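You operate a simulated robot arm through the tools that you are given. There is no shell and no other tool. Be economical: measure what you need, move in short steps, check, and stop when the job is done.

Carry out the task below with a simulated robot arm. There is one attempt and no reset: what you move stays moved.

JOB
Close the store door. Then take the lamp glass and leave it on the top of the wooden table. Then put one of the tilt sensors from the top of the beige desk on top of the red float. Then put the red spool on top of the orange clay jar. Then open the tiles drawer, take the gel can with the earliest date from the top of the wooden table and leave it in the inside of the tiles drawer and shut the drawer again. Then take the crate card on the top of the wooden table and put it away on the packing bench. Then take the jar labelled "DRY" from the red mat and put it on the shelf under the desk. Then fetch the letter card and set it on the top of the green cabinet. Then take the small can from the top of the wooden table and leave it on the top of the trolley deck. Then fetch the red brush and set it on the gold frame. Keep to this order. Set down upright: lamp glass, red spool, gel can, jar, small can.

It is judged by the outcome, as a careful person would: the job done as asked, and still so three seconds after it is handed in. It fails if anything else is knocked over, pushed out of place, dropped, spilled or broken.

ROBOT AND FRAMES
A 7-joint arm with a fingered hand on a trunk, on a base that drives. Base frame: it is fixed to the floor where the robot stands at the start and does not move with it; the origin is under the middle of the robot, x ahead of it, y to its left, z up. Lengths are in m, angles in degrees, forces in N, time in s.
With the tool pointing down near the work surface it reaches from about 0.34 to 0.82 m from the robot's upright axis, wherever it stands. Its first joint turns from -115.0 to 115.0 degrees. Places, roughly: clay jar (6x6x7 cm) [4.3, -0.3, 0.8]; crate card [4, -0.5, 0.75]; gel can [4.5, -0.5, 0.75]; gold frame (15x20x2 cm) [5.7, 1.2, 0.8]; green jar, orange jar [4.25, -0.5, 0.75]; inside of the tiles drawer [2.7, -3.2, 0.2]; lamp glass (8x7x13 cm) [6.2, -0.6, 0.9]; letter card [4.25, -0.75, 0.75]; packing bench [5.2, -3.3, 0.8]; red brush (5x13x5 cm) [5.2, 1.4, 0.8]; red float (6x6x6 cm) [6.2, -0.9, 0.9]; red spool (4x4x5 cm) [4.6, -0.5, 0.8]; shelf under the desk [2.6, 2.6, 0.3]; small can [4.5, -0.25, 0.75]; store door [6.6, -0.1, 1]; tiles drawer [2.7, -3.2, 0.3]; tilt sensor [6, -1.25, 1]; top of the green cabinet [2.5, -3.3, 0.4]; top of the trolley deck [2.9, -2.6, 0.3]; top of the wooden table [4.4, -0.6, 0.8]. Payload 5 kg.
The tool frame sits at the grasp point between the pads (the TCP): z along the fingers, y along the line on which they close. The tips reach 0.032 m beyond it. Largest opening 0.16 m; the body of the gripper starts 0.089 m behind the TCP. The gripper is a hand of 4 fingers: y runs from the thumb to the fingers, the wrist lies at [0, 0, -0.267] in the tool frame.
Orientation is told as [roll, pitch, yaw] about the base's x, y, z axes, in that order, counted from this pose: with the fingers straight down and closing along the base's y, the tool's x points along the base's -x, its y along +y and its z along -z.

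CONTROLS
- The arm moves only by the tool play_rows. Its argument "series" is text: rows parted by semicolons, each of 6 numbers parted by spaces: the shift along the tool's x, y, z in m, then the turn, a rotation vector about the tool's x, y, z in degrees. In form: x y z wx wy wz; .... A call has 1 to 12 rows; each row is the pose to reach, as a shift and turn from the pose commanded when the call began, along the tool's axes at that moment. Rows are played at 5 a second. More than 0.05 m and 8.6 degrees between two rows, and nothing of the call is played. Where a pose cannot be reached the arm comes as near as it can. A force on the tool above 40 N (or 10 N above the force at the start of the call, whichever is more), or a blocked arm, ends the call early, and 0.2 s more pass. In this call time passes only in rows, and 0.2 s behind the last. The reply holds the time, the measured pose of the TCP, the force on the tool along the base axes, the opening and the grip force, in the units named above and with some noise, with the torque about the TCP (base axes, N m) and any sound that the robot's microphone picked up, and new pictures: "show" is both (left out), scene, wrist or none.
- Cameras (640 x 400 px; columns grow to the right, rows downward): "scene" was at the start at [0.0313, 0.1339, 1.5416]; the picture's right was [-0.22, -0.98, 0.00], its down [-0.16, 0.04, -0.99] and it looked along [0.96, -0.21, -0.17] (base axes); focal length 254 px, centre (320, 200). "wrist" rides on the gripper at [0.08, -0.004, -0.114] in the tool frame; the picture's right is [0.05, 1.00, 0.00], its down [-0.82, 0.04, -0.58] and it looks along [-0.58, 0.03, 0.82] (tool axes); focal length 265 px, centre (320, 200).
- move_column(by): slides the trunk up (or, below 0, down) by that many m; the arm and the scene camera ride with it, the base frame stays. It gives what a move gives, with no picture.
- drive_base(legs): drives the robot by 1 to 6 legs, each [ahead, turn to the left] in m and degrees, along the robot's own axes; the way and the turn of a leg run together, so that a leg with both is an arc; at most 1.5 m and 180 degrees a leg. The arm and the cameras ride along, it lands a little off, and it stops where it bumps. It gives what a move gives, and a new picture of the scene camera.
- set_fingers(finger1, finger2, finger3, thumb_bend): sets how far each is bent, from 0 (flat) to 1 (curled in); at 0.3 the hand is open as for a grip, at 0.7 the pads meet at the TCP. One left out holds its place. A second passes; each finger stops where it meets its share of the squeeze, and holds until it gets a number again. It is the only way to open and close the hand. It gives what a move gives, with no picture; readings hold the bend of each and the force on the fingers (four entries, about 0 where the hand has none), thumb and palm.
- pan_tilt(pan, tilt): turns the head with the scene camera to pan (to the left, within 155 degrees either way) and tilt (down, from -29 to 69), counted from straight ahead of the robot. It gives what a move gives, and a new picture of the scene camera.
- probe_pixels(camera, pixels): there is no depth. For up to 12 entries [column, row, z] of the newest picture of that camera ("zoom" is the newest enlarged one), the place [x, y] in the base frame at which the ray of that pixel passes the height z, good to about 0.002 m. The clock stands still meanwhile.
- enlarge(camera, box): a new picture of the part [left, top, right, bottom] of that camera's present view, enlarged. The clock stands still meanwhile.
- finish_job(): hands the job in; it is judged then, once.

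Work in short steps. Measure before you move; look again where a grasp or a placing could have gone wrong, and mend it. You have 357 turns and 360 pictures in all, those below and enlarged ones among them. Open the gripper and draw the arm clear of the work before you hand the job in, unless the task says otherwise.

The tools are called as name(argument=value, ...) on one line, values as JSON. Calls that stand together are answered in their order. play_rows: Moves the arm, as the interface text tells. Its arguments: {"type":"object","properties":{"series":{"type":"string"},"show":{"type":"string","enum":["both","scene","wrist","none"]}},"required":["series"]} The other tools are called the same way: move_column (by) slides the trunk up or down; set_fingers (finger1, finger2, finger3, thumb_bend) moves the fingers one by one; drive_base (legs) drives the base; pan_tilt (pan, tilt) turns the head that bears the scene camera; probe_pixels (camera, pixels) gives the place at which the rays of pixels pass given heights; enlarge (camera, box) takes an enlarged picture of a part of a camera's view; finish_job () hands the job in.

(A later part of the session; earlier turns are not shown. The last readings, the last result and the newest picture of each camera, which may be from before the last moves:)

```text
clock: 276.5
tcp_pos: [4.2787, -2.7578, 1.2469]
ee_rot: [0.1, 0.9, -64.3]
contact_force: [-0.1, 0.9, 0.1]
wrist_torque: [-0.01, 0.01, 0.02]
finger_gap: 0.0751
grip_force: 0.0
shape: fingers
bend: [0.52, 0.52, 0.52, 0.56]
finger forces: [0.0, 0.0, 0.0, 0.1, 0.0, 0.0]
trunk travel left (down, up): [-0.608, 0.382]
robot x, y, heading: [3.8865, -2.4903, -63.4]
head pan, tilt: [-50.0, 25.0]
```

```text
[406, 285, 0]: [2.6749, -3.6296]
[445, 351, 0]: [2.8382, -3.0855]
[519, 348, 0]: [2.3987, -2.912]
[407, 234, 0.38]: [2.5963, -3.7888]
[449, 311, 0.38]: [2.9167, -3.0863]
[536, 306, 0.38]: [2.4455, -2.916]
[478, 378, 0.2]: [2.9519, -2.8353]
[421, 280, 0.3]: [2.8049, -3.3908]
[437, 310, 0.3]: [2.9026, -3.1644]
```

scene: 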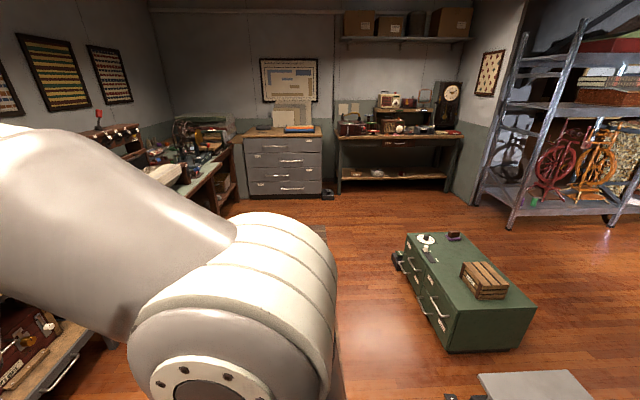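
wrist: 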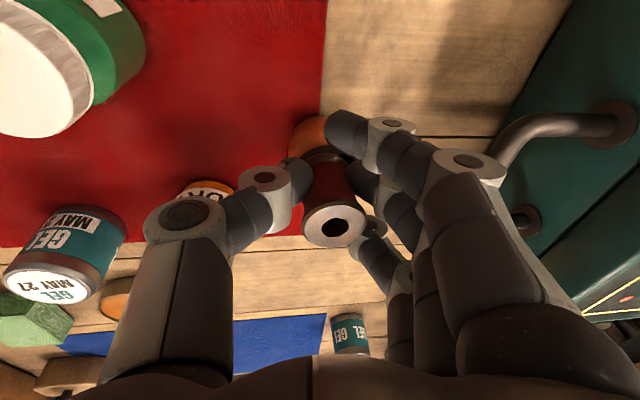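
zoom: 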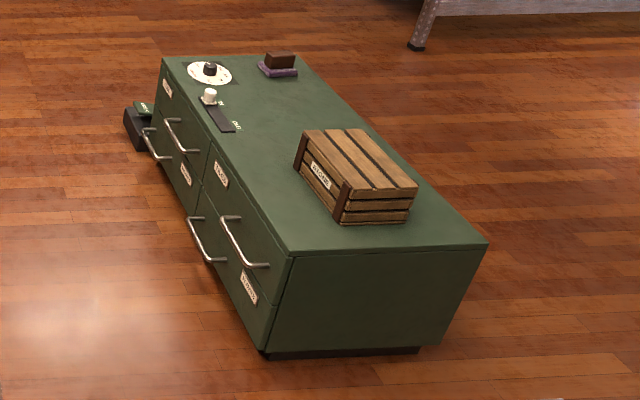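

The drawer fronts face the +u side. I drive to about (3.47, −3.60), face the cabinet, and look at labels.

drive_base(legs=[[0, -47], [1.19, 0], [0, -89]])

pan_tilt(pan=5, tilt=55)

enlarge(camera="scene", box=[200, 100, 440, 300])

```text
clock: 288.4
tcp_pos: [3.0149, -3.697, 1.2471]
ee_rot: [0.1, 1.0, 160.5]
contact_force: [0.3, 0.3, -0.1]
wrist_torque: [0.03, 0.0, 0.03]
finger_gap: 0.0752
grip_force: 0.1
shape: fingers
bend: [0.52, 0.52, 0.52, 0.56]
finger forces: [0.1, 0.1, 0.1, 0.0, 0.1, 0.1]
trunk travel left (down, up): [-0.608, 0.382]
robot x, y, heading: [3.4785, -3.6133, 161.0]
head pan, tilt: [-50.0, 25.0]
```

scene: 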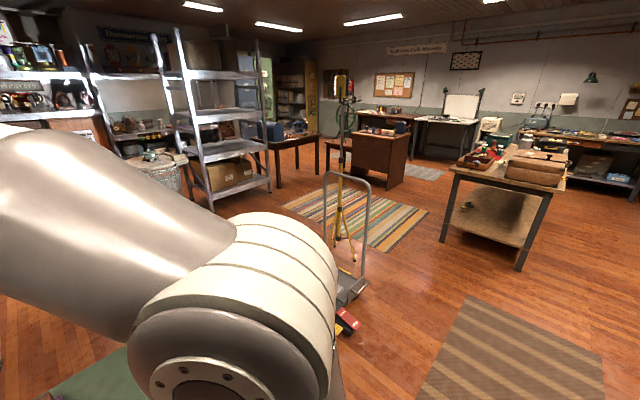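

```text
clock: 289.6
tcp_pos: [3.0144, -3.696, 1.247]
ee_rot: [0.1, 0.9, 160.4]
contact_force: [-0.1, -0.2, -0.5]
wrist_torque: [-0.03, 0.0, 0.02]
finger_gap: 0.0751
grip_force: 0.0
shape: fingers
bend: [0.52, 0.52, 0.52, 0.56]
finger forces: [0.0, 0.0, 0.1, 0.0, 0.1, 0.1]
trunk travel left (down, up): [-0.608, 0.382]
robot x, y, heading: [3.4808, -3.6108, 160.8]
head pan, tilt: [5.0, 55.0]
```

scene: 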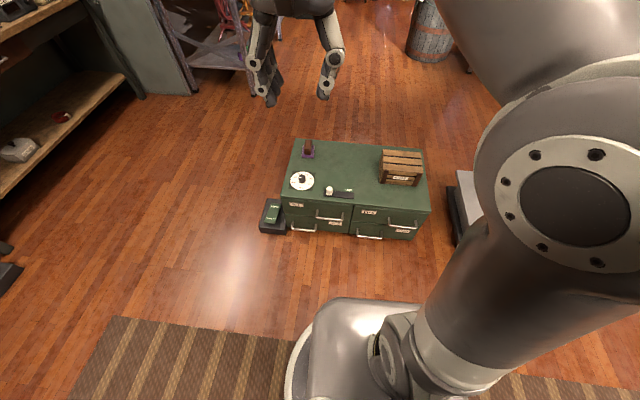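

```text
2.00 times, centred on (320, 200) of scene
```

zoom: 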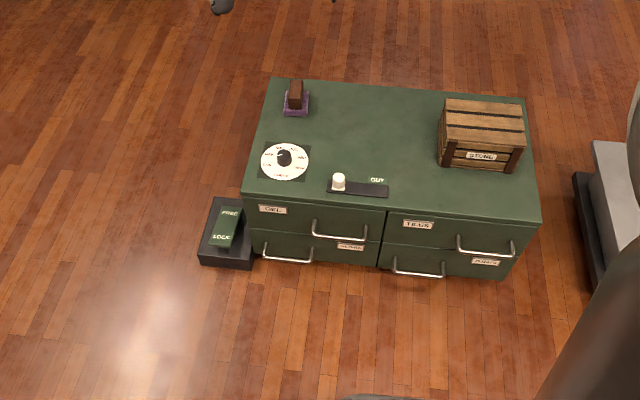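

Top-right drawer reads TILES; there's a FREE/LOCK pedal. I zoom further.

enlarge(camera="scene", box=[255, 190, 345, 246])

enlarge(camera="scene", box=[340, 190, 440, 250])

enlarge(camera="scene", box=[280, 150, 360, 200])

```text
7.11 times, centred on (300, 218) of scene
```

zoom: 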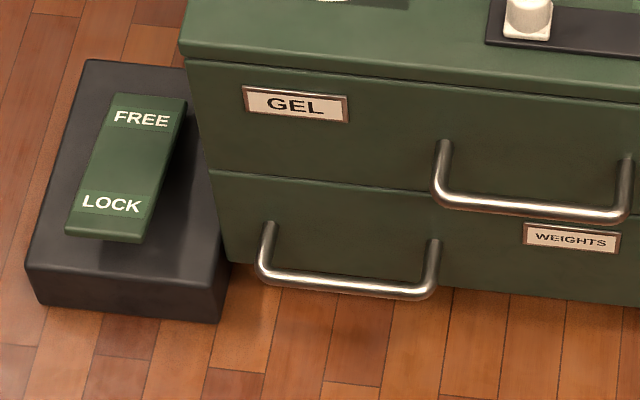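

```text
6.40 times, centred on (390, 220) of scene
```

zoom: 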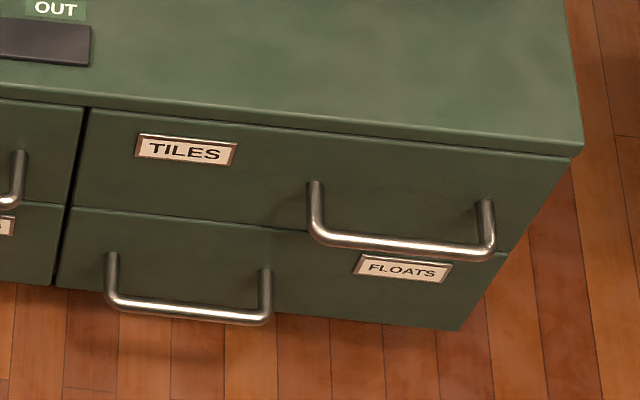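

```text
8.00 times, centred on (320, 175) of scene
```

zoom: 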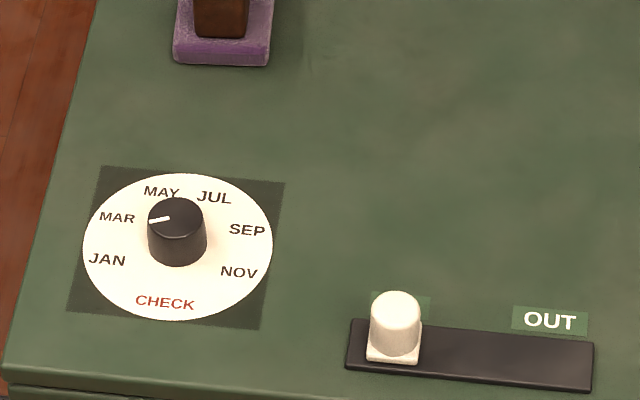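

I take the wrist view to triangulate the cabinet height.

enlarge(camera="wrist", box=[0, 0, 640, 400])

probe_pixels(camera="scene", pixels=[[430.5, 211, 0.35], [430.5, 211, 0.4], [430.5, 211, 0.45], [281, 196.5, 0.4], [281, 196.5, 0.45], [281, 196.5, 0.5], [390.8, 226.2, 0.3], [416.6, 227.8, 0.3], [412, 239, 0]])

```text
1.00 times, centred on (320, 200) of wrist (not enlarged: the box is as wide or as high as the picture)
```

zoom: 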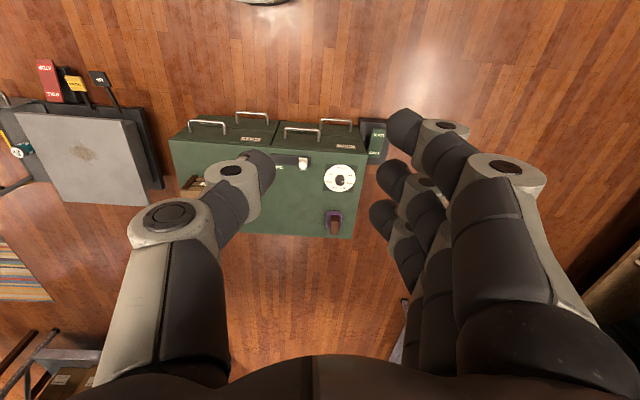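

```text
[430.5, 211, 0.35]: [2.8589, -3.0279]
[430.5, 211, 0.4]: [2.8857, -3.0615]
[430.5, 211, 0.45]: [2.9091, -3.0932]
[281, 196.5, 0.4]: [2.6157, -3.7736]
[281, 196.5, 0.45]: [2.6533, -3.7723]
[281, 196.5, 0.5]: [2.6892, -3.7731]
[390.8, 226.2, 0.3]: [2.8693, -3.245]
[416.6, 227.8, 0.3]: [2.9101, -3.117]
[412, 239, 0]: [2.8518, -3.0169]
```

probe_pixels(camera="zoom", pixels=[[170, 141, 0.35], [170, 141, 0.4], [170, 141, 0.45], [367, 154, 0.35], [367, 154, 0.4], [367, 154, 0.45], [190, 123, 0.3], [225, 123, 0.3], [190, 123, 0.35], [225, 123, 0.35]])

enlarge(camera="wrist", box=[150, 90, 400, 246])

```text
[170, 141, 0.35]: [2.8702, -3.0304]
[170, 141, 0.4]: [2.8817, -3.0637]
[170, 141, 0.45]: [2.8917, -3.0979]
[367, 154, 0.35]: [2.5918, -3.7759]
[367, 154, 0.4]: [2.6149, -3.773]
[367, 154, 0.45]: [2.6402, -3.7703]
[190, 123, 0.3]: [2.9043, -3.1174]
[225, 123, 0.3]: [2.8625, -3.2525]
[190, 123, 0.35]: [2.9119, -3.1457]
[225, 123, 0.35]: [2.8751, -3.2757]
```

```text
2.56 times, centred on (275, 168) of wrist
```

zoom: 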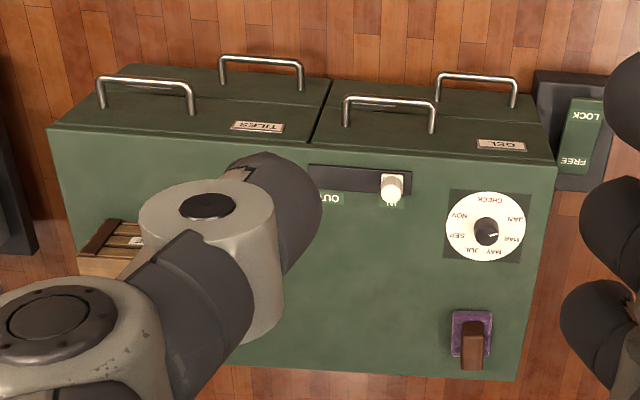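

Cabinet top z≈0.40; TILES handle bar from (2.907,−3.117) to (2.866,−3.249) at z≈0.30, ~4.5 cm off the face. I lower the trunk and swing the hand over the handle with fingers toward the cabinet.

move_column(by=-0.42)

set_fingers(finger1=0.62, finger2=0.62, finger3=0.62, thumb_bend=0.6)

play_rows(series="-0.0236 -0.0366 0 0 0 7.6; -0.047 -0.073 0 0 0 15.2; -0.071 -0.11 0 0 0 22.8; -0.094 -0.1465 0 0 0 30.4; -0.118 -0.183 0 0 0 38; -0.1415 -0.22 0 0 0 45.6; -0.165 -0.256 0 0 0 53.2; -0.189 -0.293 0 0 0 60.8; -0.212 -0.33 0 0 0 68.4; -0.236 -0.366 0 0 0 76; -0.26 -0.403 0 0 0 83.6; -0.283 -0.4395 0 0 0 91")

```text
refused: -0.42 is not a number from -0.4 to 0.4
```

```text
clock: 290.6
tcp_pos: [3.013, -3.6964, 1.2477]
ee_rot: [0.1, 1.0, 160.6]
contact_force: [0.1, 0.0, -0.4]
wrist_torque: [0.02, -0.02, 0.01]
finger_gap: 0.0508
grip_force: 0.0
shape: fingers
bend: [0.62, 0.62, 0.62, 0.6]
finger forces: [0.1, 0.1, 0.1, 0.1, 0.1, 0.1]
trunk travel left (down, up): [-0.608, 0.382]
robot x, y, heading: [3.4786, -3.6113, 161.1]
head pan, tilt: [5.0, 55.0]
```

```text
clock: 293.2
tcp_pos: [2.937, -3.2207, 1.2234]
ee_rot: [2.8, 4.8, 73.2]
contact_force: [0.4, -0.2, -0.1]
wrist_torque: [0.03, 0.06, -0.01]
finger_gap: 0.0501
grip_force: 0.1
shape: fingers
bend: [0.62, 0.62, 0.62, 0.6]
finger forces: [0.0, 0.1, 0.0, 0.0, 0.0, 0.1]
out of reach, approached as far as the arm can: row 10, 11, 12
trunk travel left (down, up): [-0.608, 0.382]
robot x, y, heading: [3.4775, -3.6096, 161.1]
head pan, tilt: [5.0, 55.0]
```

scene: 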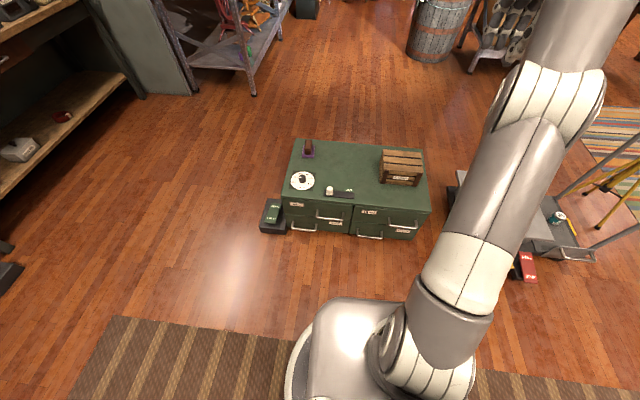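
wrist: 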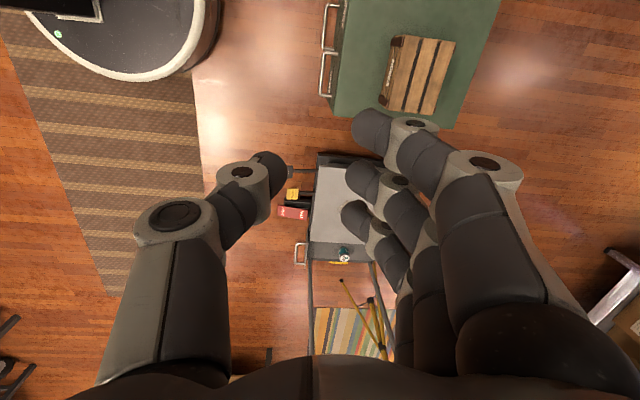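

Reach is limited at that height; I lower the trunk fully in two moves, then re-pose.

move_column(by=-0.4)

move_column(by=-0.15)

play_rows(series="0 0 0.03 0 0 0; 0 0 0.06 0 0 0", show="wrist")

```text
clock: 297.1
tcp_pos: [2.9373, -3.2188, 0.8226]
ee_rot: [2.6, 4.9, 73.2]
contact_force: [-0.3, 0.0, 0.5]
wrist_torque: [-0.01, 0.01, -0.02]
finger_gap: 0.0501
grip_force: 0.1
shape: fingers
bend: [0.62, 0.62, 0.62, 0.6]
finger forces: [0.0, 0.1, 0.0, 0.0, 0.0, 0.0]
trunk travel left (down, up): [-0.208, 0.782]
robot x, y, heading: [3.4807, -3.6072, 161.3]
head pan, tilt: [5.0, 55.0]
```

```text
clock: 298.8
tcp_pos: [2.9371, -3.2195, 0.6736]
ee_rot: [2.7, 4.9, 73.2]
contact_force: [-0.1, 1.0, 0.5]
wrist_torque: [-0.01, -0.02, -0.01]
finger_gap: 0.05
grip_force: 0.1
shape: fingers
bend: [0.62, 0.62, 0.62, 0.6]
finger forces: [0.0, 0.0, 0.0, 0.0, 0.1, 0.0]
trunk travel left (down, up): [-0.058, 0.932]
robot x, y, heading: [3.4802, -3.6093, 161.0]
head pan, tilt: [5.0, 55.0]
```

```text
clock: 299.4
tcp_pos: [2.9331, -3.2227, 0.6146]
ee_rot: [2.6, 4.8, 73.1]
contact_force: [-1.0, 0.3, 0.0]
wrist_torque: [0.01, 0.02, 0.03]
finger_gap: 0.0503
grip_force: 0.2
shape: fingers
bend: [0.62, 0.62, 0.62, 0.6]
finger forces: [0.0, 0.0, 0.0, 0.1, 0.1, 0.0]
trunk travel left (down, up): [-0.058, 0.932]
robot x, y, heading: [3.4785, -3.6096, 161.0]
head pan, tilt: [5.0, 55.0]
```

wrist: 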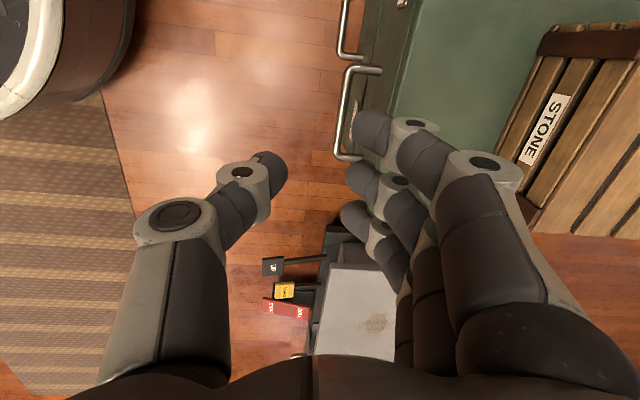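

I level the hand (undo tilt) and move over the TILES handle bar.

play_rows(series="-0.012 0.023 0 1.3 -2.4 1.9; -0.0234 0.0469 0 2.6 -4.8 3.8; -0.0234 0.0469 0.04 2.6 -4.8 3.8", show="wrist")

```text
clock: 300.2
tcp_pos: [2.8918, -3.1918, 0.5736]
ee_rot: [-0.4, 0.5, 69.0]
contact_force: [-1.9, 3.2, -6.1]
wrist_torque: [-0.28, -0.27, -0.01]
finger_gap: 0.05
grip_force: 0.2
shape: fingers
bend: [0.62, 0.62, 0.62, 0.6]
finger forces: [0.0, 0.1, 0.0, 0.1, 0.0, 0.0]
out of reach, approached as far as the arm can: row 2
trunk travel left (down, up): [-0.058, 0.932]
robot x, y, heading: [3.4785, -3.6102, 161.0]
head pan, tilt: [5.0, 55.0]
```

wrist: 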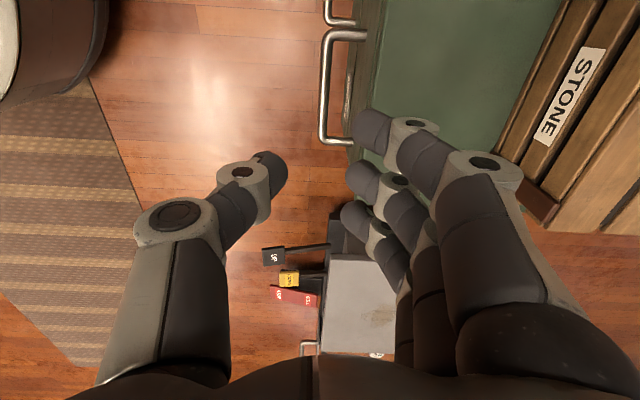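

The knuckles would hit the cabinet top edge if vertical, so I tilt the hand 35° (body toward me, fingertips toward the cabinet) and narrow the opening.

set_fingers(finger1=0.64, finger2=0.64, finger3=0.64, thumb_bend=0.6)

play_rows(series="0 0 0.03 -7 0 0; 0 0 0.06 -14 0 0; 0 0 0.09 -21 0 0; 0 0 0.1 -28 0 0; 0 0 0.1 -35 0 0")

```text
clock: 301.2
tcp_pos: [2.8917, -3.1917, 0.5747]
ee_rot: [-0.2, 0.0, 69.3]
contact_force: [-0.5, 0.1, 0.0]
wrist_torque: [-0.01, 0.0, -0.01]
finger_gap: 0.0469
grip_force: 0.0
shape: fingers
bend: [0.64, 0.64, 0.64, 0.6]
finger forces: [0.1, 0.0, 0.1, 0.0, 0.1, 0.1]
trunk travel left (down, up): [-0.058, 0.932]
robot x, y, heading: [3.4808, -3.611, 161.3]
head pan, tilt: [5.0, 55.0]
```

```text
clock: 302.4
tcp_pos: [2.8915, -3.1901, 0.4746]
ee_rot: [34.9, 0.2, 69.2]
contact_force: [-0.6, 0.3, 0.0]
wrist_torque: [-0.02, -0.01, 0.0]
finger_gap: 0.0468
grip_force: 0.1
shape: fingers
bend: [0.64, 0.64, 0.64, 0.6]
finger forces: [0.0, 0.0, 0.1, 0.0, 0.0, 0.1]
trunk travel left (down, up): [-0.058, 0.932]
robot x, y, heading: [3.4767, -3.6109, 161.1]
head pan, tilt: [5.0, 55.0]
```

scene: 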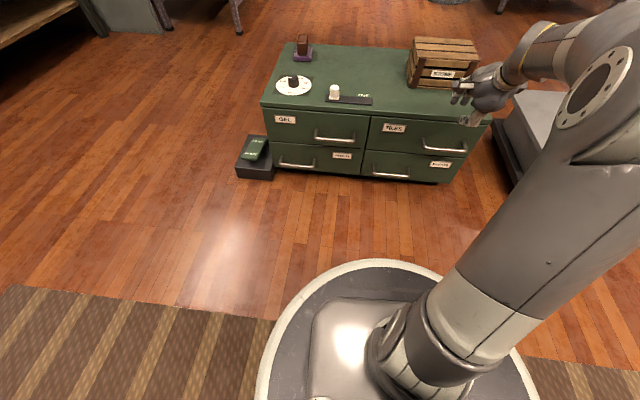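
wrist: 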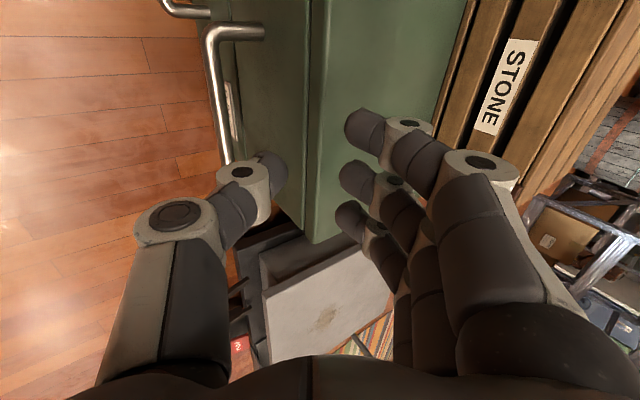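

I re-measure the TILES handle with the now lower head camera.

enlarge(camera="scene", box=[360, 60, 520, 190])

probe_pixels(camera="wrist", pixels=[[214, 40, 0.3], [226, 160, 0.3], [214, 40, 0.29], [226, 160, 0.29]])

```text
3.08 times, centred on (440, 125) of scene
```

zoom: 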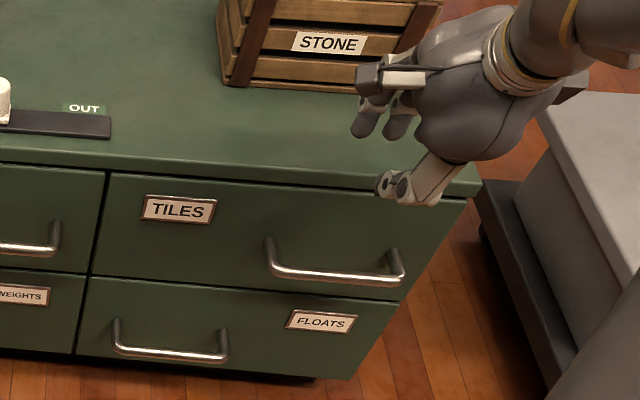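

```text
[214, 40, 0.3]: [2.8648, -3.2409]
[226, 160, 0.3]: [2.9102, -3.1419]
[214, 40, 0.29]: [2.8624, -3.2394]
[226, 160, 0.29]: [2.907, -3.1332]
```

probe_pixels(camera="scene", pixels=[[425.3, 149.3, 0.3], [465.9, 150.9, 0.3], [425.3, 149.3, 0.28], [465.9, 150.9, 0.28], [425.3, 149.3, 0.32], [465.9, 150.9, 0.32], [492, 121, 0.4], [261, 103, 0.4]])

```text
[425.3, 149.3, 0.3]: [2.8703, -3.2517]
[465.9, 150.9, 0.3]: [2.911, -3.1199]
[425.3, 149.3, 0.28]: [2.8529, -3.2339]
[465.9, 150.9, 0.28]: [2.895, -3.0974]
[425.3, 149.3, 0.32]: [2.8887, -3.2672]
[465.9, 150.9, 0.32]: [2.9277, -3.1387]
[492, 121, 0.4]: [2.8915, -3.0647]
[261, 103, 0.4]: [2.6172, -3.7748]
```

Bar centre ≈(2.889,−3.185,0.297). I descend vertically in the tilted frame to z≈0.34 first.

play_rows(series="0 -0.02 0.021 0 0 0; 0 -0.043 0.046 0 0 0; 0 -0.066 0.074 0 0 0; 0 -0.0805 0.108 0 0 0", show="wrist")

enlarge(camera="scene", box=[380, 80, 520, 190])

```text
clock: 303.4
tcp_pos: [2.8977, -3.1913, 0.3386]
ee_rot: [34.9, 0.0, 69.2]
contact_force: [-0.3, 0.0, 1.1]
wrist_torque: [-0.03, -0.02, 0.0]
finger_gap: 0.0465
grip_force: 0.1
shape: fingers
bend: [0.64, 0.64, 0.64, 0.6]
finger forces: [0.0, 0.1, 0.0, 0.1, 0.0, 0.1]
trunk travel left (down, up): [-0.058, 0.932]
robot x, y, heading: [3.4812, -3.6104, 161.1]
head pan, tilt: [5.0, 55.0]
```

wrist: 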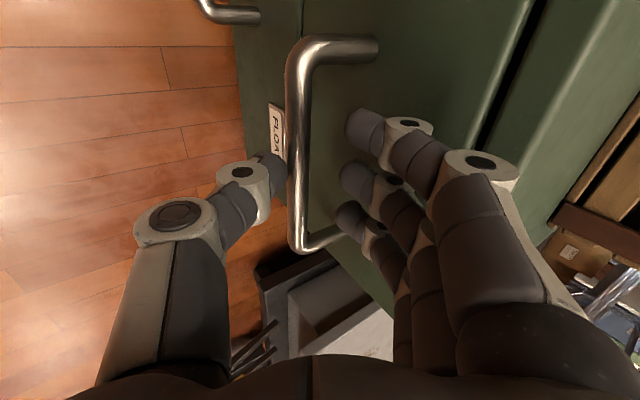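

```text
3.64 times, centred on (450, 135) of scene
```

zoom: 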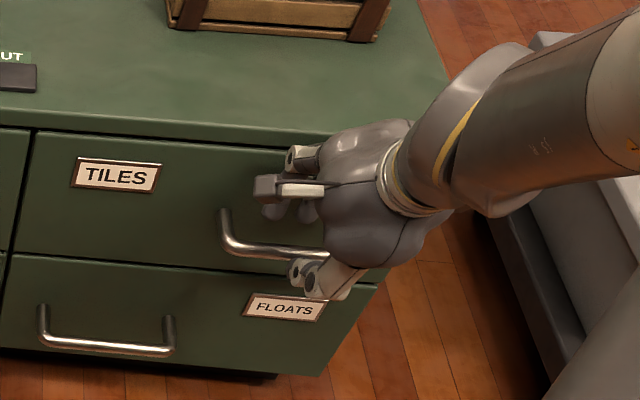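

The bar lies between thumb (col 280) and fingers (col 345). I go 2.5 cm further and close.

play_rows(series="0 -0.006 0.008 0 0 0; 0 -0.0115 0.0164 0 0 0; 0 -0.014 0.022 0 0 0", show="wrist")

set_fingers(finger1=0.72, finger2=0.72, finger3=0.72, thumb_bend=0.68)

enlarge(camera="wrist", box=[160, 20, 480, 300])

```text
clock: 304.2
tcp_pos: [2.8969, -3.1909, 0.3128]
ee_rot: [34.8, 0.0, 69.3]
contact_force: [-0.1, 0.8, 0.3]
wrist_torque: [-0.02, 0.02, -0.04]
finger_gap: 0.0466
grip_force: 0.1
shape: fingers
bend: [0.64, 0.64, 0.64, 0.6]
finger forces: [0.0, 0.1, 0.0, 0.0, 0.1, 0.0]
trunk travel left (down, up): [-0.058, 0.932]
robot x, y, heading: [3.4814, -3.6092, 160.8]
head pan, tilt: [5.0, 55.0]
```

wrist: 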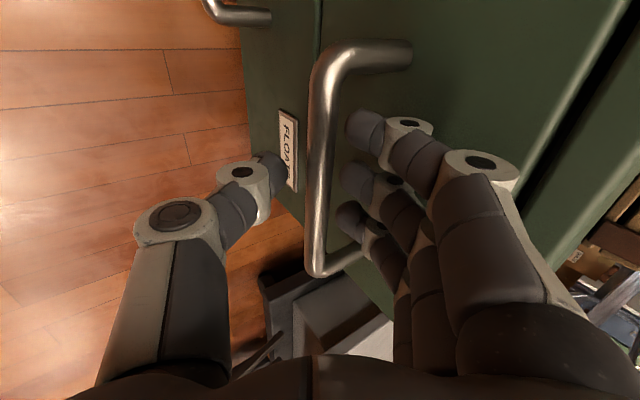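

```text
clock: 305.2
tcp_pos: [2.8961, -3.1918, 0.3134]
ee_rot: [34.8, -0.1, 69.3]
contact_force: [-4.8, 3.1, -2.9]
wrist_torque: [0.01, 0.05, -0.03]
finger_gap: 0.0279
grip_force: 5.7
shape: fingers
bend: [0.71, 0.71, 0.71, 0.67]
finger forces: [2.5, 2.6, 2.7, 0.0, 3.4, 0.0]
trunk travel left (down, up): [-0.058, 0.932]
robot x, y, heading: [3.4801, -3.6096, 161.1]
head pan, tilt: [5.0, 55.0]
```

```text
1.43 times, centred on (320, 160) of wrist
```

zoom: 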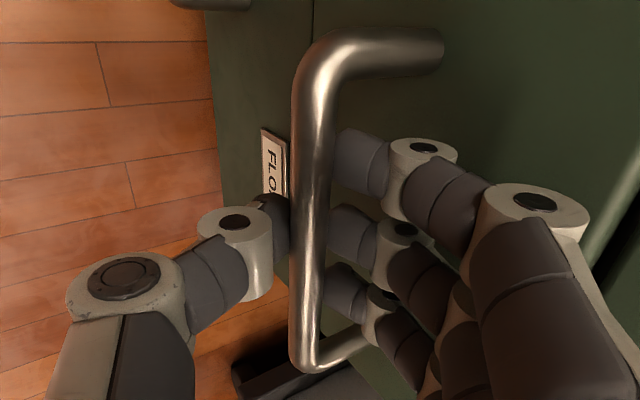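

Bar gripped by all fingers. I pull outward (world +n) 0.2 m.

play_rows(series="0 -0.0205 -0.0143 0 0 0; 0 -0.041 -0.0287 0 0 0; 0 -0.0655 -0.0459 0 0 0; 0 -0.09 -0.063 0 0 0; 0 -0.1147 -0.0803 0 0 0; 0 -0.139 -0.0975 0 0 0; 0 -0.164 -0.115 0 0 0")

```text
clock: 306.8
tcp_pos: [3.0844, -3.2638, 0.3138]
ee_rot: [34.7, 0.1, 69.3]
contact_force: [-0.1, -2.6, -4.5]
wrist_torque: [-0.05, -0.03, 0.01]
finger_gap: 0.0279
grip_force: 3.9
shape: fingers
bend: [0.72, 0.72, 0.72, 0.66]
finger forces: [0.9, 1.0, 0.9, 0.0, 6.0, 0.0]
trunk travel left (down, up): [-0.058, 0.932]
robot x, y, heading: [3.4784, -3.6067, 161.2]
head pan, tilt: [5.0, 55.0]
```

scene: 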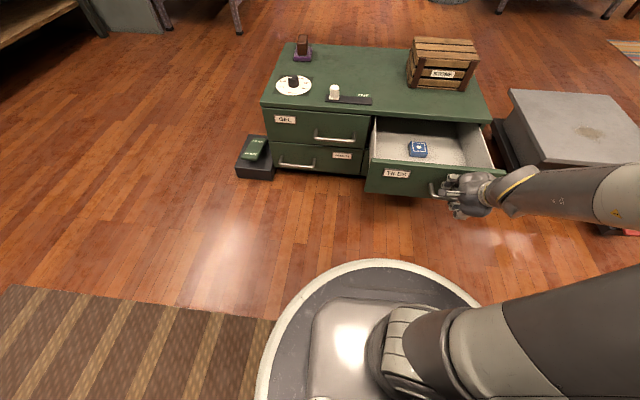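
wrist: 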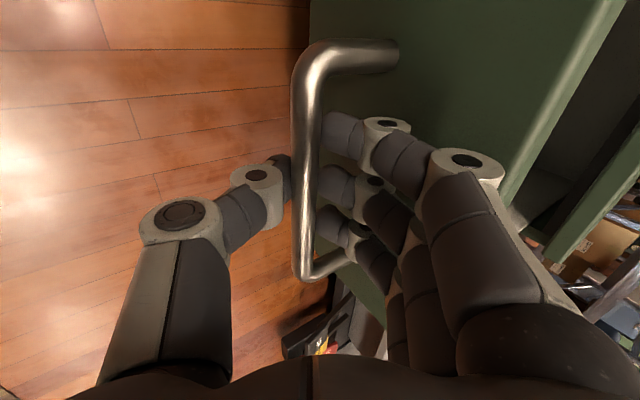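

Drawer opened ~0.2 m. I release the bar and withdraw upward.

set_fingers(finger1=0.64, finger2=0.64, finger3=0.64, thumb_bend=0.58)

play_rows(series="0 0.0115 -0.0164 0 0 0; 0 0.023 -0.0328 0 0 0; 0 0.046 -0.0655 0 0 0; 0 0.072 -0.1 0 0 0; 0 0.098 -0.14 0 0 0", show="scene")

enlarge(camera="scene", box=[350, 100, 520, 210])

```text
clock: 307.8
tcp_pos: [3.0837, -3.2624, 0.3138]
ee_rot: [34.8, 0.1, 69.3]
contact_force: [-0.6, -0.3, 0.2]
wrist_torque: [0.04, 0.0, 0.04]
finger_gap: 0.0513
grip_force: 0.1
shape: fingers
bend: [0.64, 0.64, 0.64, 0.57]
finger forces: [0.1, 0.1, 0.0, 0.0, 0.0, 0.0]
trunk travel left (down, up): [-0.058, 0.932]
robot x, y, heading: [3.4826, -3.6108, 161.0]
head pan, tilt: [5.0, 55.0]
```

```text
clock: 309.0
tcp_pos: [3.0843, -3.2623, 0.4863]
ee_rot: [34.8, 0.1, 69.3]
contact_force: [0.5, -0.6, -0.8]
wrist_torque: [-0.02, 0.01, 0.0]
finger_gap: 0.0517
grip_force: 0.1
shape: fingers
bend: [0.64, 0.64, 0.64, 0.57]
finger forces: [0.1, 0.1, 0.1, 0.1, 0.1, 0.1]
trunk travel left (down, up): [-0.058, 0.932]
robot x, y, heading: [3.479, -3.6098, 161.2]
head pan, tilt: [5.0, 55.0]
```

scene: 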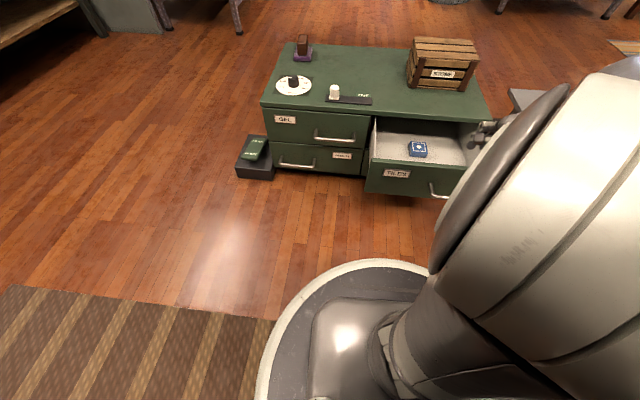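

```text
3.64 times, centred on (435, 155) of scene
```

zoom: 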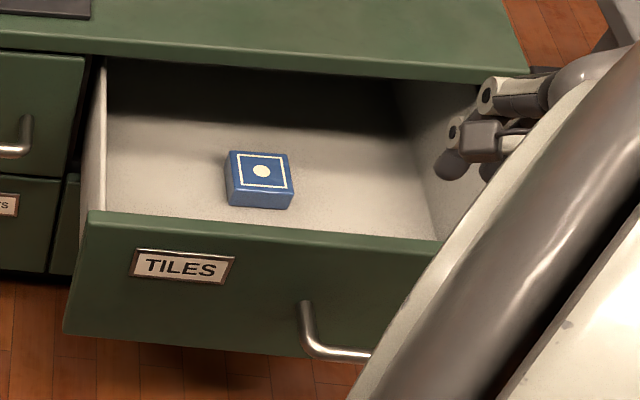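

Drawer is open with a tile inside and free room. I raise the trunk, level and unwind the hand.

move_column(by=0.4)

move_column(by=0.15)

play_rows(series="0 0 0 7 0 0; 0 0 0 14 0 0; 0 0 0 21 0 0; 0 0 0 28 0 0; 0 0 0 35 0 0", show="none")

play_rows(series="0.04 0 -0.01 0 0 -8; 0.08 0 -0.02 0 0 -16; 0.12 0 -0.03 0 0 -24; 0.16 0 -0.04 0 0 -32; 0.2 0 -0.05 0 0 -40; 0.24 0 -0.06 0 0 -48; 0.28 0 -0.08 0 0 -56; 0.31 0.01 -0.1 0 0 -64; 0.33 0.03 -0.12 0 0 -72; 0.34 0.05 -0.14 0 0 -80; 0.34 0.06 -0.16 0 0 -88", show="scene")

```text
clock: 312.9
tcp_pos: [3.085, -3.2614, 0.8869]
ee_rot: [34.9, 0.0, 69.3]
contact_force: [-0.5, 0.0, 0.4]
wrist_torque: [-0.01, -0.03, 0.01]
finger_gap: 0.0518
grip_force: 0.0
shape: fingers
bend: [0.64, 0.64, 0.64, 0.57]
finger forces: [0.0, 0.1, 0.0, 0.0, 0.1, 0.0]
trunk travel left (down, up): [-0.458, 0.532]
robot x, y, heading: [3.4799, -3.6115, 161.1]
head pan, tilt: [5.0, 55.0]
```

```text
clock: 314.6
tcp_pos: [3.085, -3.2622, 1.0372]
ee_rot: [34.8, 0.0, 69.3]
contact_force: [-0.2, 0.0, 0.0]
wrist_torque: [0.0, 0.01, 0.02]
finger_gap: 0.0517
grip_force: 0.1
shape: fingers
bend: [0.64, 0.64, 0.64, 0.57]
finger forces: [0.0, 0.0, 0.1, 0.1, 0.0, 0.1]
trunk travel left (down, up): [-0.608, 0.382]
robot x, y, heading: [3.4781, -3.6098, 161.0]
head pan, tilt: [5.0, 55.0]
```

```text
clock: 315.8
tcp_pos: [3.0842, -3.2606, 1.0351]
ee_rot: [-0.3, 0.0, 69.2]
contact_force: [-0.1, -0.2, 0.6]
wrist_torque: [-0.01, 0.0, 0.02]
finger_gap: 0.0516
grip_force: 0.1
shape: fingers
bend: [0.64, 0.64, 0.64, 0.57]
finger forces: [0.0, 0.1, 0.0, 0.0, 0.0, 0.0]
trunk travel left (down, up): [-0.608, 0.382]
robot x, y, heading: [3.4827, -3.6066, 161.1]
head pan, tilt: [5.0, 55.0]
```

```text
clock: 318.2
tcp_pos: [2.9085, -3.5594, 1.1974]
ee_rot: [0.1, 0.2, 157.4]
contact_force: [0.4, 0.2, -0.8]
wrist_torque: [-0.02, -0.03, -0.01]
finger_gap: 0.052
grip_force: 0.0
shape: fingers
bend: [0.64, 0.64, 0.64, 0.57]
finger forces: [0.1, 0.0, 0.0, 0.1, 0.0, 0.0]
trunk travel left (down, up): [-0.608, 0.382]
robot x, y, heading: [3.4785, -3.6071, 161.0]
head pan, tilt: [5.0, 55.0]
```

scene: 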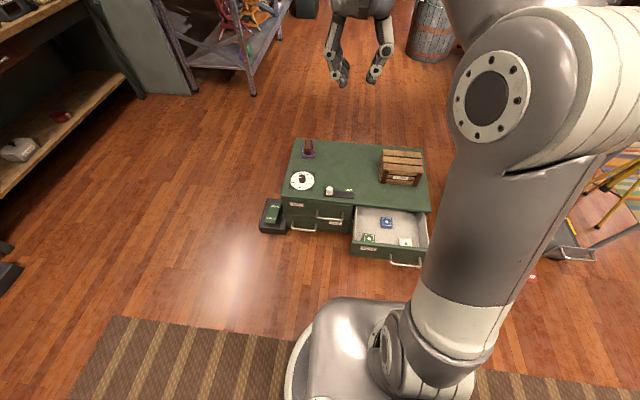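

There are more tiles inside; I enlarge to find free floor space in the drawer.

enlarge(camera="scene", box=[340, 195, 440, 270])

```text
5.33 times, centred on (390, 232) of scene
```

zoom: 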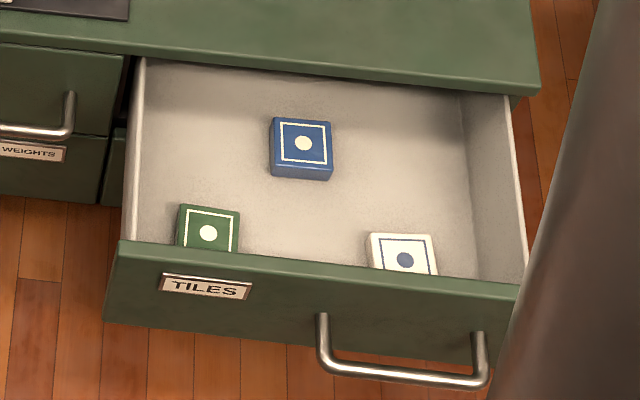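

Now back to the table's rear side for the MAY 27 gel can.

drive_base(legs=[[0, -91], [1.19, 0], [0, 47], [1.07, 0], [0, -17], [0.44, 0]])

drive_base(legs=[[0, -32], [0.84, 0], [0, -87]])

pan_tilt(pan=-5, tilt=45)

```text
clock: 338.5
tcp_pos: [3.0066, -0.6029, 1.1972]
ee_rot: [0.1, 0.2, 98.0]
contact_force: [0.0, 0.0, -0.6]
wrist_torque: [0.01, -0.02, 0.01]
finger_gap: 0.0518
grip_force: 0.1
shape: fingers
bend: [0.64, 0.64, 0.64, 0.57]
finger forces: [0.0, 0.1, 0.0, 0.0, 0.1, 0.0]
trunk travel left (down, up): [-0.608, 0.382]
robot x, y, heading: [3.2502, -1.124, 101.8]
head pan, tilt: [5.0, 55.0]
```

scene: 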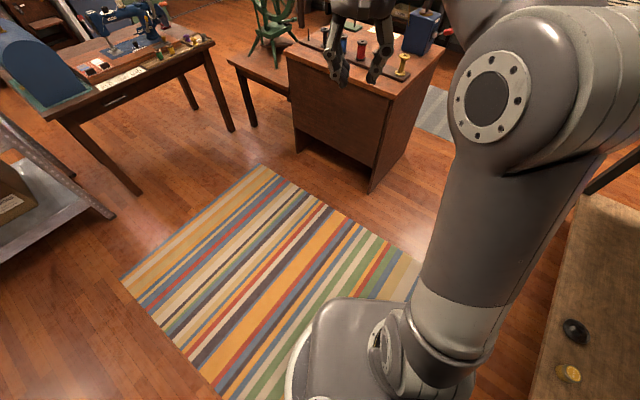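

```text
clock: 348.1
tcp_pos: [4.1162, -0.3761, 1.1971]
ee_rot: [0.0, 0.2, -20.9]
contact_force: [0.3, -0.5, -0.4]
wrist_torque: [0.03, -0.01, -0.03]
finger_gap: 0.0518
grip_force: 0.1
shape: fingers
bend: [0.64, 0.64, 0.64, 0.57]
finger forces: [0.1, 0.0, 0.0, 0.0, 0.0, 0.1]
trunk travel left (down, up): [-0.608, 0.382]
robot x, y, heading: [3.5421, -0.3437, -17.2]
head pan, tilt: [5.0, 55.0]
```

scene: 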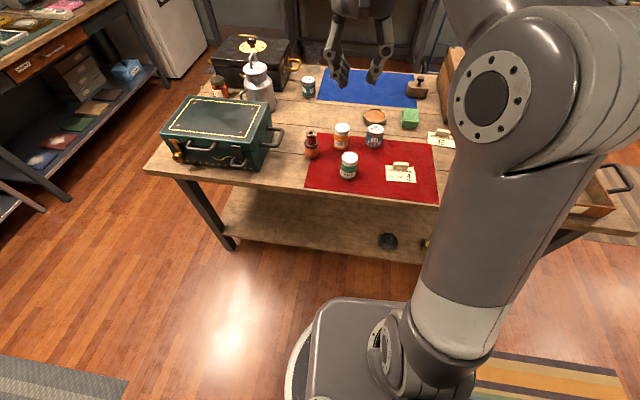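

```text
clock: 348.9
tcp_pos: [4.1142, -0.3755, 1.1967]
ee_rot: [-0.1, 0.2, -20.8]
contact_force: [-0.2, 0.1, -0.6]
wrist_torque: [0.0, 0.01, -0.02]
finger_gap: 0.0517
grip_force: 0.1
shape: fingers
bend: [0.64, 0.64, 0.64, 0.57]
finger forces: [0.0, 0.0, 0.0, 0.1, 0.0, 0.0]
trunk travel left (down, up): [-0.608, 0.382]
robot x, y, heading: [3.5389, -0.3397, -17.0]
head pan, tilt: [-5.0, 45.0]
```

scene: 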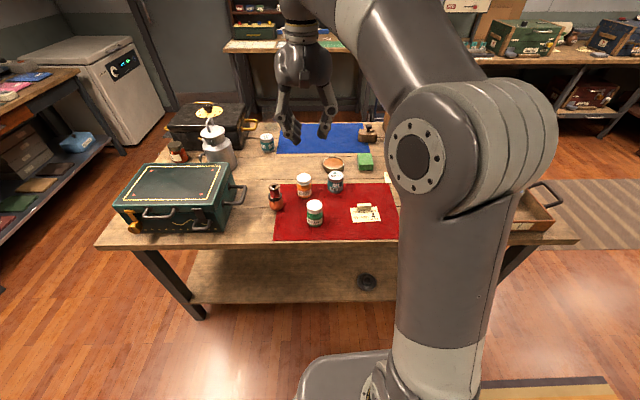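

I move 0.1 m closer and measure the MAY can precisely.

drive_base(legs=[[0.1, 0]])

enlarge(camera="scene", box=[260, 160, 400, 250])

enlarge(camera="wrist", box=[100, 0, 420, 200])

```text
clock: 350.0
tcp_pos: [4.2121, -0.4047, 1.1974]
ee_rot: [-0.1, 0.4, -20.9]
contact_force: [0.6, -0.2, -0.8]
wrist_torque: [-0.02, 0.03, -0.01]
finger_gap: 0.0518
grip_force: 0.0
shape: fingers
bend: [0.64, 0.64, 0.64, 0.57]
finger forces: [0.1, 0.0, 0.0, 0.0, 0.1, 0.0]
trunk travel left (down, up): [-0.608, 0.382]
robot x, y, heading: [3.638, -0.3722, -16.7]
head pan, tilt: [-5.0, 45.0]
```

scene: 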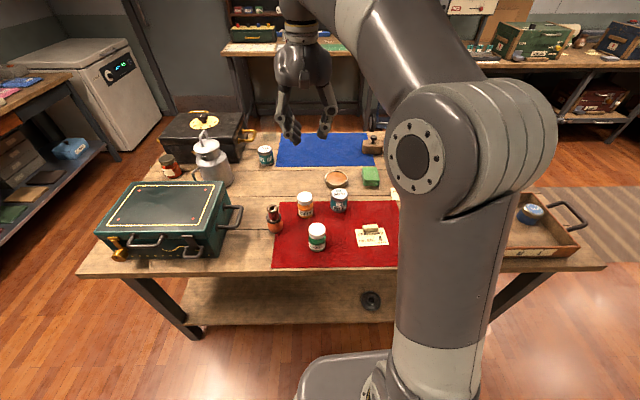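

```text
4.44 times, centred on (330, 205) of scene
```

zoom: 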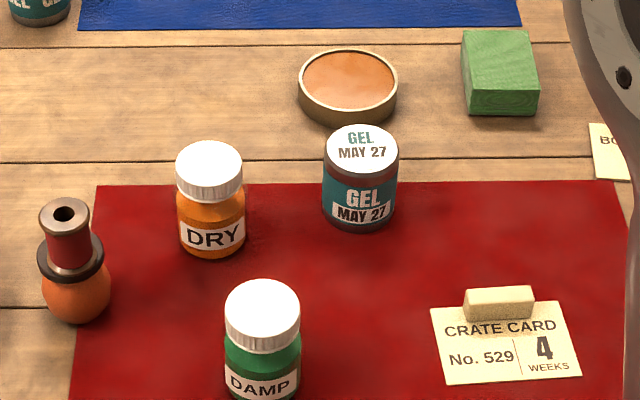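

```text
2.00 times, centred on (260, 100) of wrist
```

zoom: 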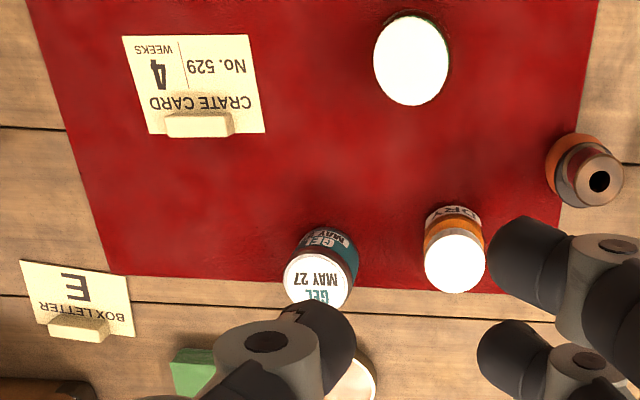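

probe_pixels(camera="scene", pixels=[[339.5, 193.5, 0.87], [339.5, 193.5, 0.88], [339, 207, 0.8], [331.2, 195, 0.87], [347.8, 195, 0.87]])

probe_pixels(camera="zoom", pixels=[[318, 278, 0.87], [318, 278, 0.88], [318, 278, 0.86], [455, 262, 0.88], [330, 250, 0.81]])

```text
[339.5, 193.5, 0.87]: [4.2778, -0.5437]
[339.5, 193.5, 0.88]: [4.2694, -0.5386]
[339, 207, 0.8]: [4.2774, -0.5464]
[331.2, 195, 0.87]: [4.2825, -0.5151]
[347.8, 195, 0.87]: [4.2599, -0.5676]
```

```text
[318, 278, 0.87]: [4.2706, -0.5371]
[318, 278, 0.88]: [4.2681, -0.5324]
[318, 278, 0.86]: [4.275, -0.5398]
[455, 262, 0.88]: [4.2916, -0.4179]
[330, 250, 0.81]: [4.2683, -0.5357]
```

MAY can at (4.275, −0.541), ⌀≈5.7 cm, top ≈0.865. I set the opening and move above it.

set_fingers(finger1=0.51, finger2=0.51, finger3=0.51, thumb_bend=0.51)

play_rows(series="-0.03 -0.03 0 0 0 0; -0.06 -0.06 0 0 0 0; -0.09 -0.09 0.01 0 0 0; -0.107 -0.1045 0.04 0 0 0; -0.107 -0.1045 0.08 0 0 0; -0.107 -0.1045 0.12 0 0 0; -0.107 -0.1045 0.16 0 0 0; -0.107 -0.1045 0.2 0 0 0; -0.107 -0.1045 0.24 0 0 0", show="wrist")

```text
clock: 351.0
tcp_pos: [4.2105, -0.4048, 1.1973]
ee_rot: [0.0, 0.1, -21.0]
contact_force: [-0.1, 0.4, 0.3]
wrist_torque: [0.01, -0.04, -0.02]
finger_gap: 0.0864
grip_force: 0.1
shape: fingers
bend: [0.51, 0.51, 0.51, 0.51]
finger forces: [0.0, 0.0, 0.0, 0.0, 0.0, 0.0]
trunk travel left (down, up): [-0.608, 0.382]
robot x, y, heading: [3.6383, -0.3703, -17.0]
head pan, tilt: [-5.0, 45.0]
```

```text
clock: 353.0
tcp_pos: [4.2723, -0.5407, 0.9548]
ee_rot: [0.0, 0.2, -20.9]
contact_force: [0.0, -0.1, 0.2]
wrist_torque: [0.0, 0.03, 0.01]
finger_gap: 0.0866
grip_force: 0.0
shape: fingers
bend: [0.51, 0.51, 0.51, 0.51]
finger forces: [0.1, 0.0, 0.0, 0.1, 0.0, 0.1]
trunk travel left (down, up): [-0.608, 0.382]
robot x, y, heading: [3.638, -0.3748, -17.0]
head pan, tilt: [-5.0, 45.0]
```

wrist: 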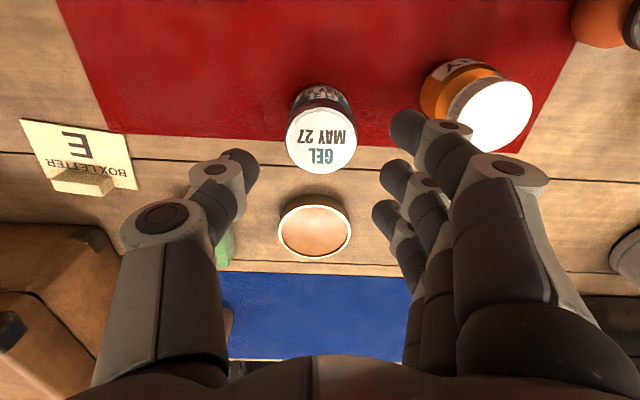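

Centred over the MAY can. Descending to 0.842.

play_rows(series="-0.003 0 0.03 0 0 0; -0.004 0 0.06 0 0 0; -0.004 0 0.09 0 0 0; -0.004 0 0.112 0 0 0", show="wrist")

```text
clock: 354.0
tcp_pos: [4.2752, -0.5417, 0.8449]
ee_rot: [0.0, 0.2, -20.9]
contact_force: [0.5, -0.2, 0.5]
wrist_torque: [0.0, 0.01, -0.01]
finger_gap: 0.0869
grip_force: 0.1
shape: fingers
bend: [0.51, 0.51, 0.51, 0.51]
finger forces: [0.1, 0.1, 0.0, 0.0, 0.0, 0.2]
trunk travel left (down, up): [-0.608, 0.382]
robot x, y, heading: [3.6383, -0.37, -16.9]
head pan, tilt: [-5.0, 45.0]
```

wrist: 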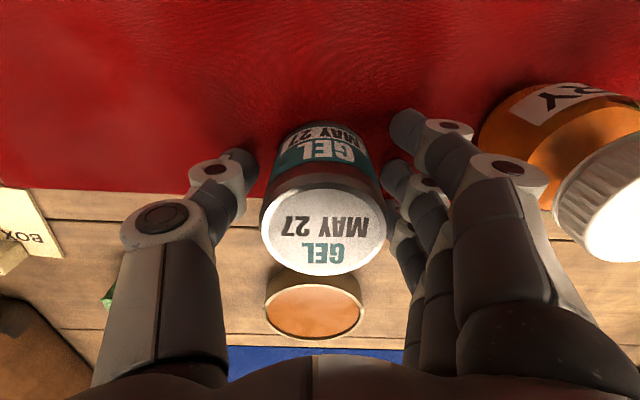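

Perfectly centred. Closing gradually.

set_fingers(finger1=0.57, finger2=0.57, finger3=0.57, thumb_bend=0.57)

set_fingers(finger1=0.64, finger2=0.64, finger3=0.64, thumb_bend=0.64)

set_fingers(finger1=0.68, finger2=0.68, finger3=0.68, thumb_bend=0.68)

play_rows(series="0 0 -0.03 0 0 0; 0 0 -0.06 0 0 0; 0 0 -0.1 0 0 0; 0 0 -0.15 0 0 0; 0 0 -0.2 0 0 0; 0 0 -0.25 0 0 0; 0 0 -0.3 0 0 0; 0 0 -0.34 0 0 0", show="wrist")

```text
clock: 355.0
tcp_pos: [4.2759, -0.541, 0.8452]
ee_rot: [0.0, 0.2, -20.9]
contact_force: [0.4, 0.2, 0.7]
wrist_torque: [0.0, 0.03, 0.0]
finger_gap: 0.0698
grip_force: 0.6
shape: fingers
bend: [0.56, 0.55, 0.56, 0.56]
finger forces: [0.0, 0.8, 0.0, 0.0, 0.9, 0.0]
trunk travel left (down, up): [-0.608, 0.382]
robot x, y, heading: [3.6377, -0.3716, -17.0]
head pan, tilt: [-5.0, 45.0]
```

```text
clock: 356.0
tcp_pos: [4.2749, -0.5418, 0.845]
ee_rot: [0.0, 0.2, -20.9]
contact_force: [-0.1, -0.3, 0.3]
wrist_torque: [-0.01, -0.02, 0.0]
finger_gap: 0.054
grip_force: 12.1
shape: fingers
bend: [0.63, 0.55, 0.61, 0.6]
finger forces: [1.2, 7.8, 2.9, 0.0, 12.0, 0.0]
trunk travel left (down, up): [-0.608, 0.382]
robot x, y, heading: [3.6351, -0.3756, -17.0]
head pan, tilt: [-5.0, 45.0]
```

```text
clock: 357.0
tcp_pos: [4.2747, -0.5425, 0.8457]
ee_rot: [0.0, 0.2, -20.9]
contact_force: [-0.3, -0.2, -0.8]
wrist_torque: [0.04, -0.04, 0.0]
finger_gap: 0.0523
grip_force: 19.3
shape: fingers
bend: [0.64, 0.55, 0.62, 0.62]
finger forces: [4.4, 7.6, 7.2, 0.0, 18.9, 0.0]
trunk travel left (down, up): [-0.608, 0.382]
robot x, y, heading: [3.6394, -0.372, -17.1]
head pan, tilt: [-5.0, 45.0]
```

```text
clock: 358.8
tcp_pos: [4.2772, -0.5432, 1.1859]
ee_rot: [-0.1, 0.3, -20.9]
contact_force: [-0.1, 0.0, -1.3]
wrist_torque: [0.01, 0.0, -0.03]
finger_gap: 0.0517
grip_force: 18.9
shape: fingers
bend: [0.64, 0.55, 0.62, 0.62]
finger forces: [4.4, 7.6, 7.8, 0.1, 18.9, 0.1]
trunk travel left (down, up): [-0.608, 0.382]
robot x, y, heading: [3.6384, -0.371, -16.8]
head pan, tilt: [-5.0, 45.0]
```

wrist: 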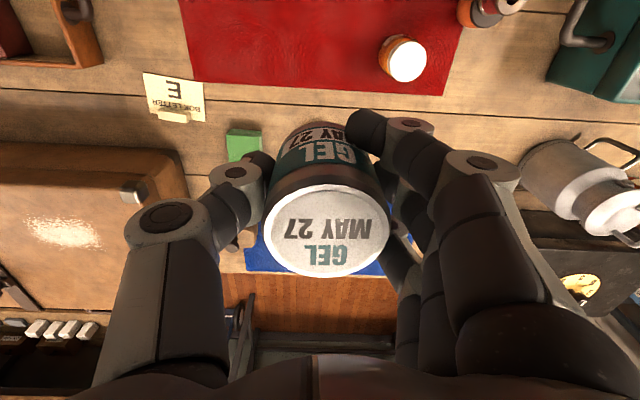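

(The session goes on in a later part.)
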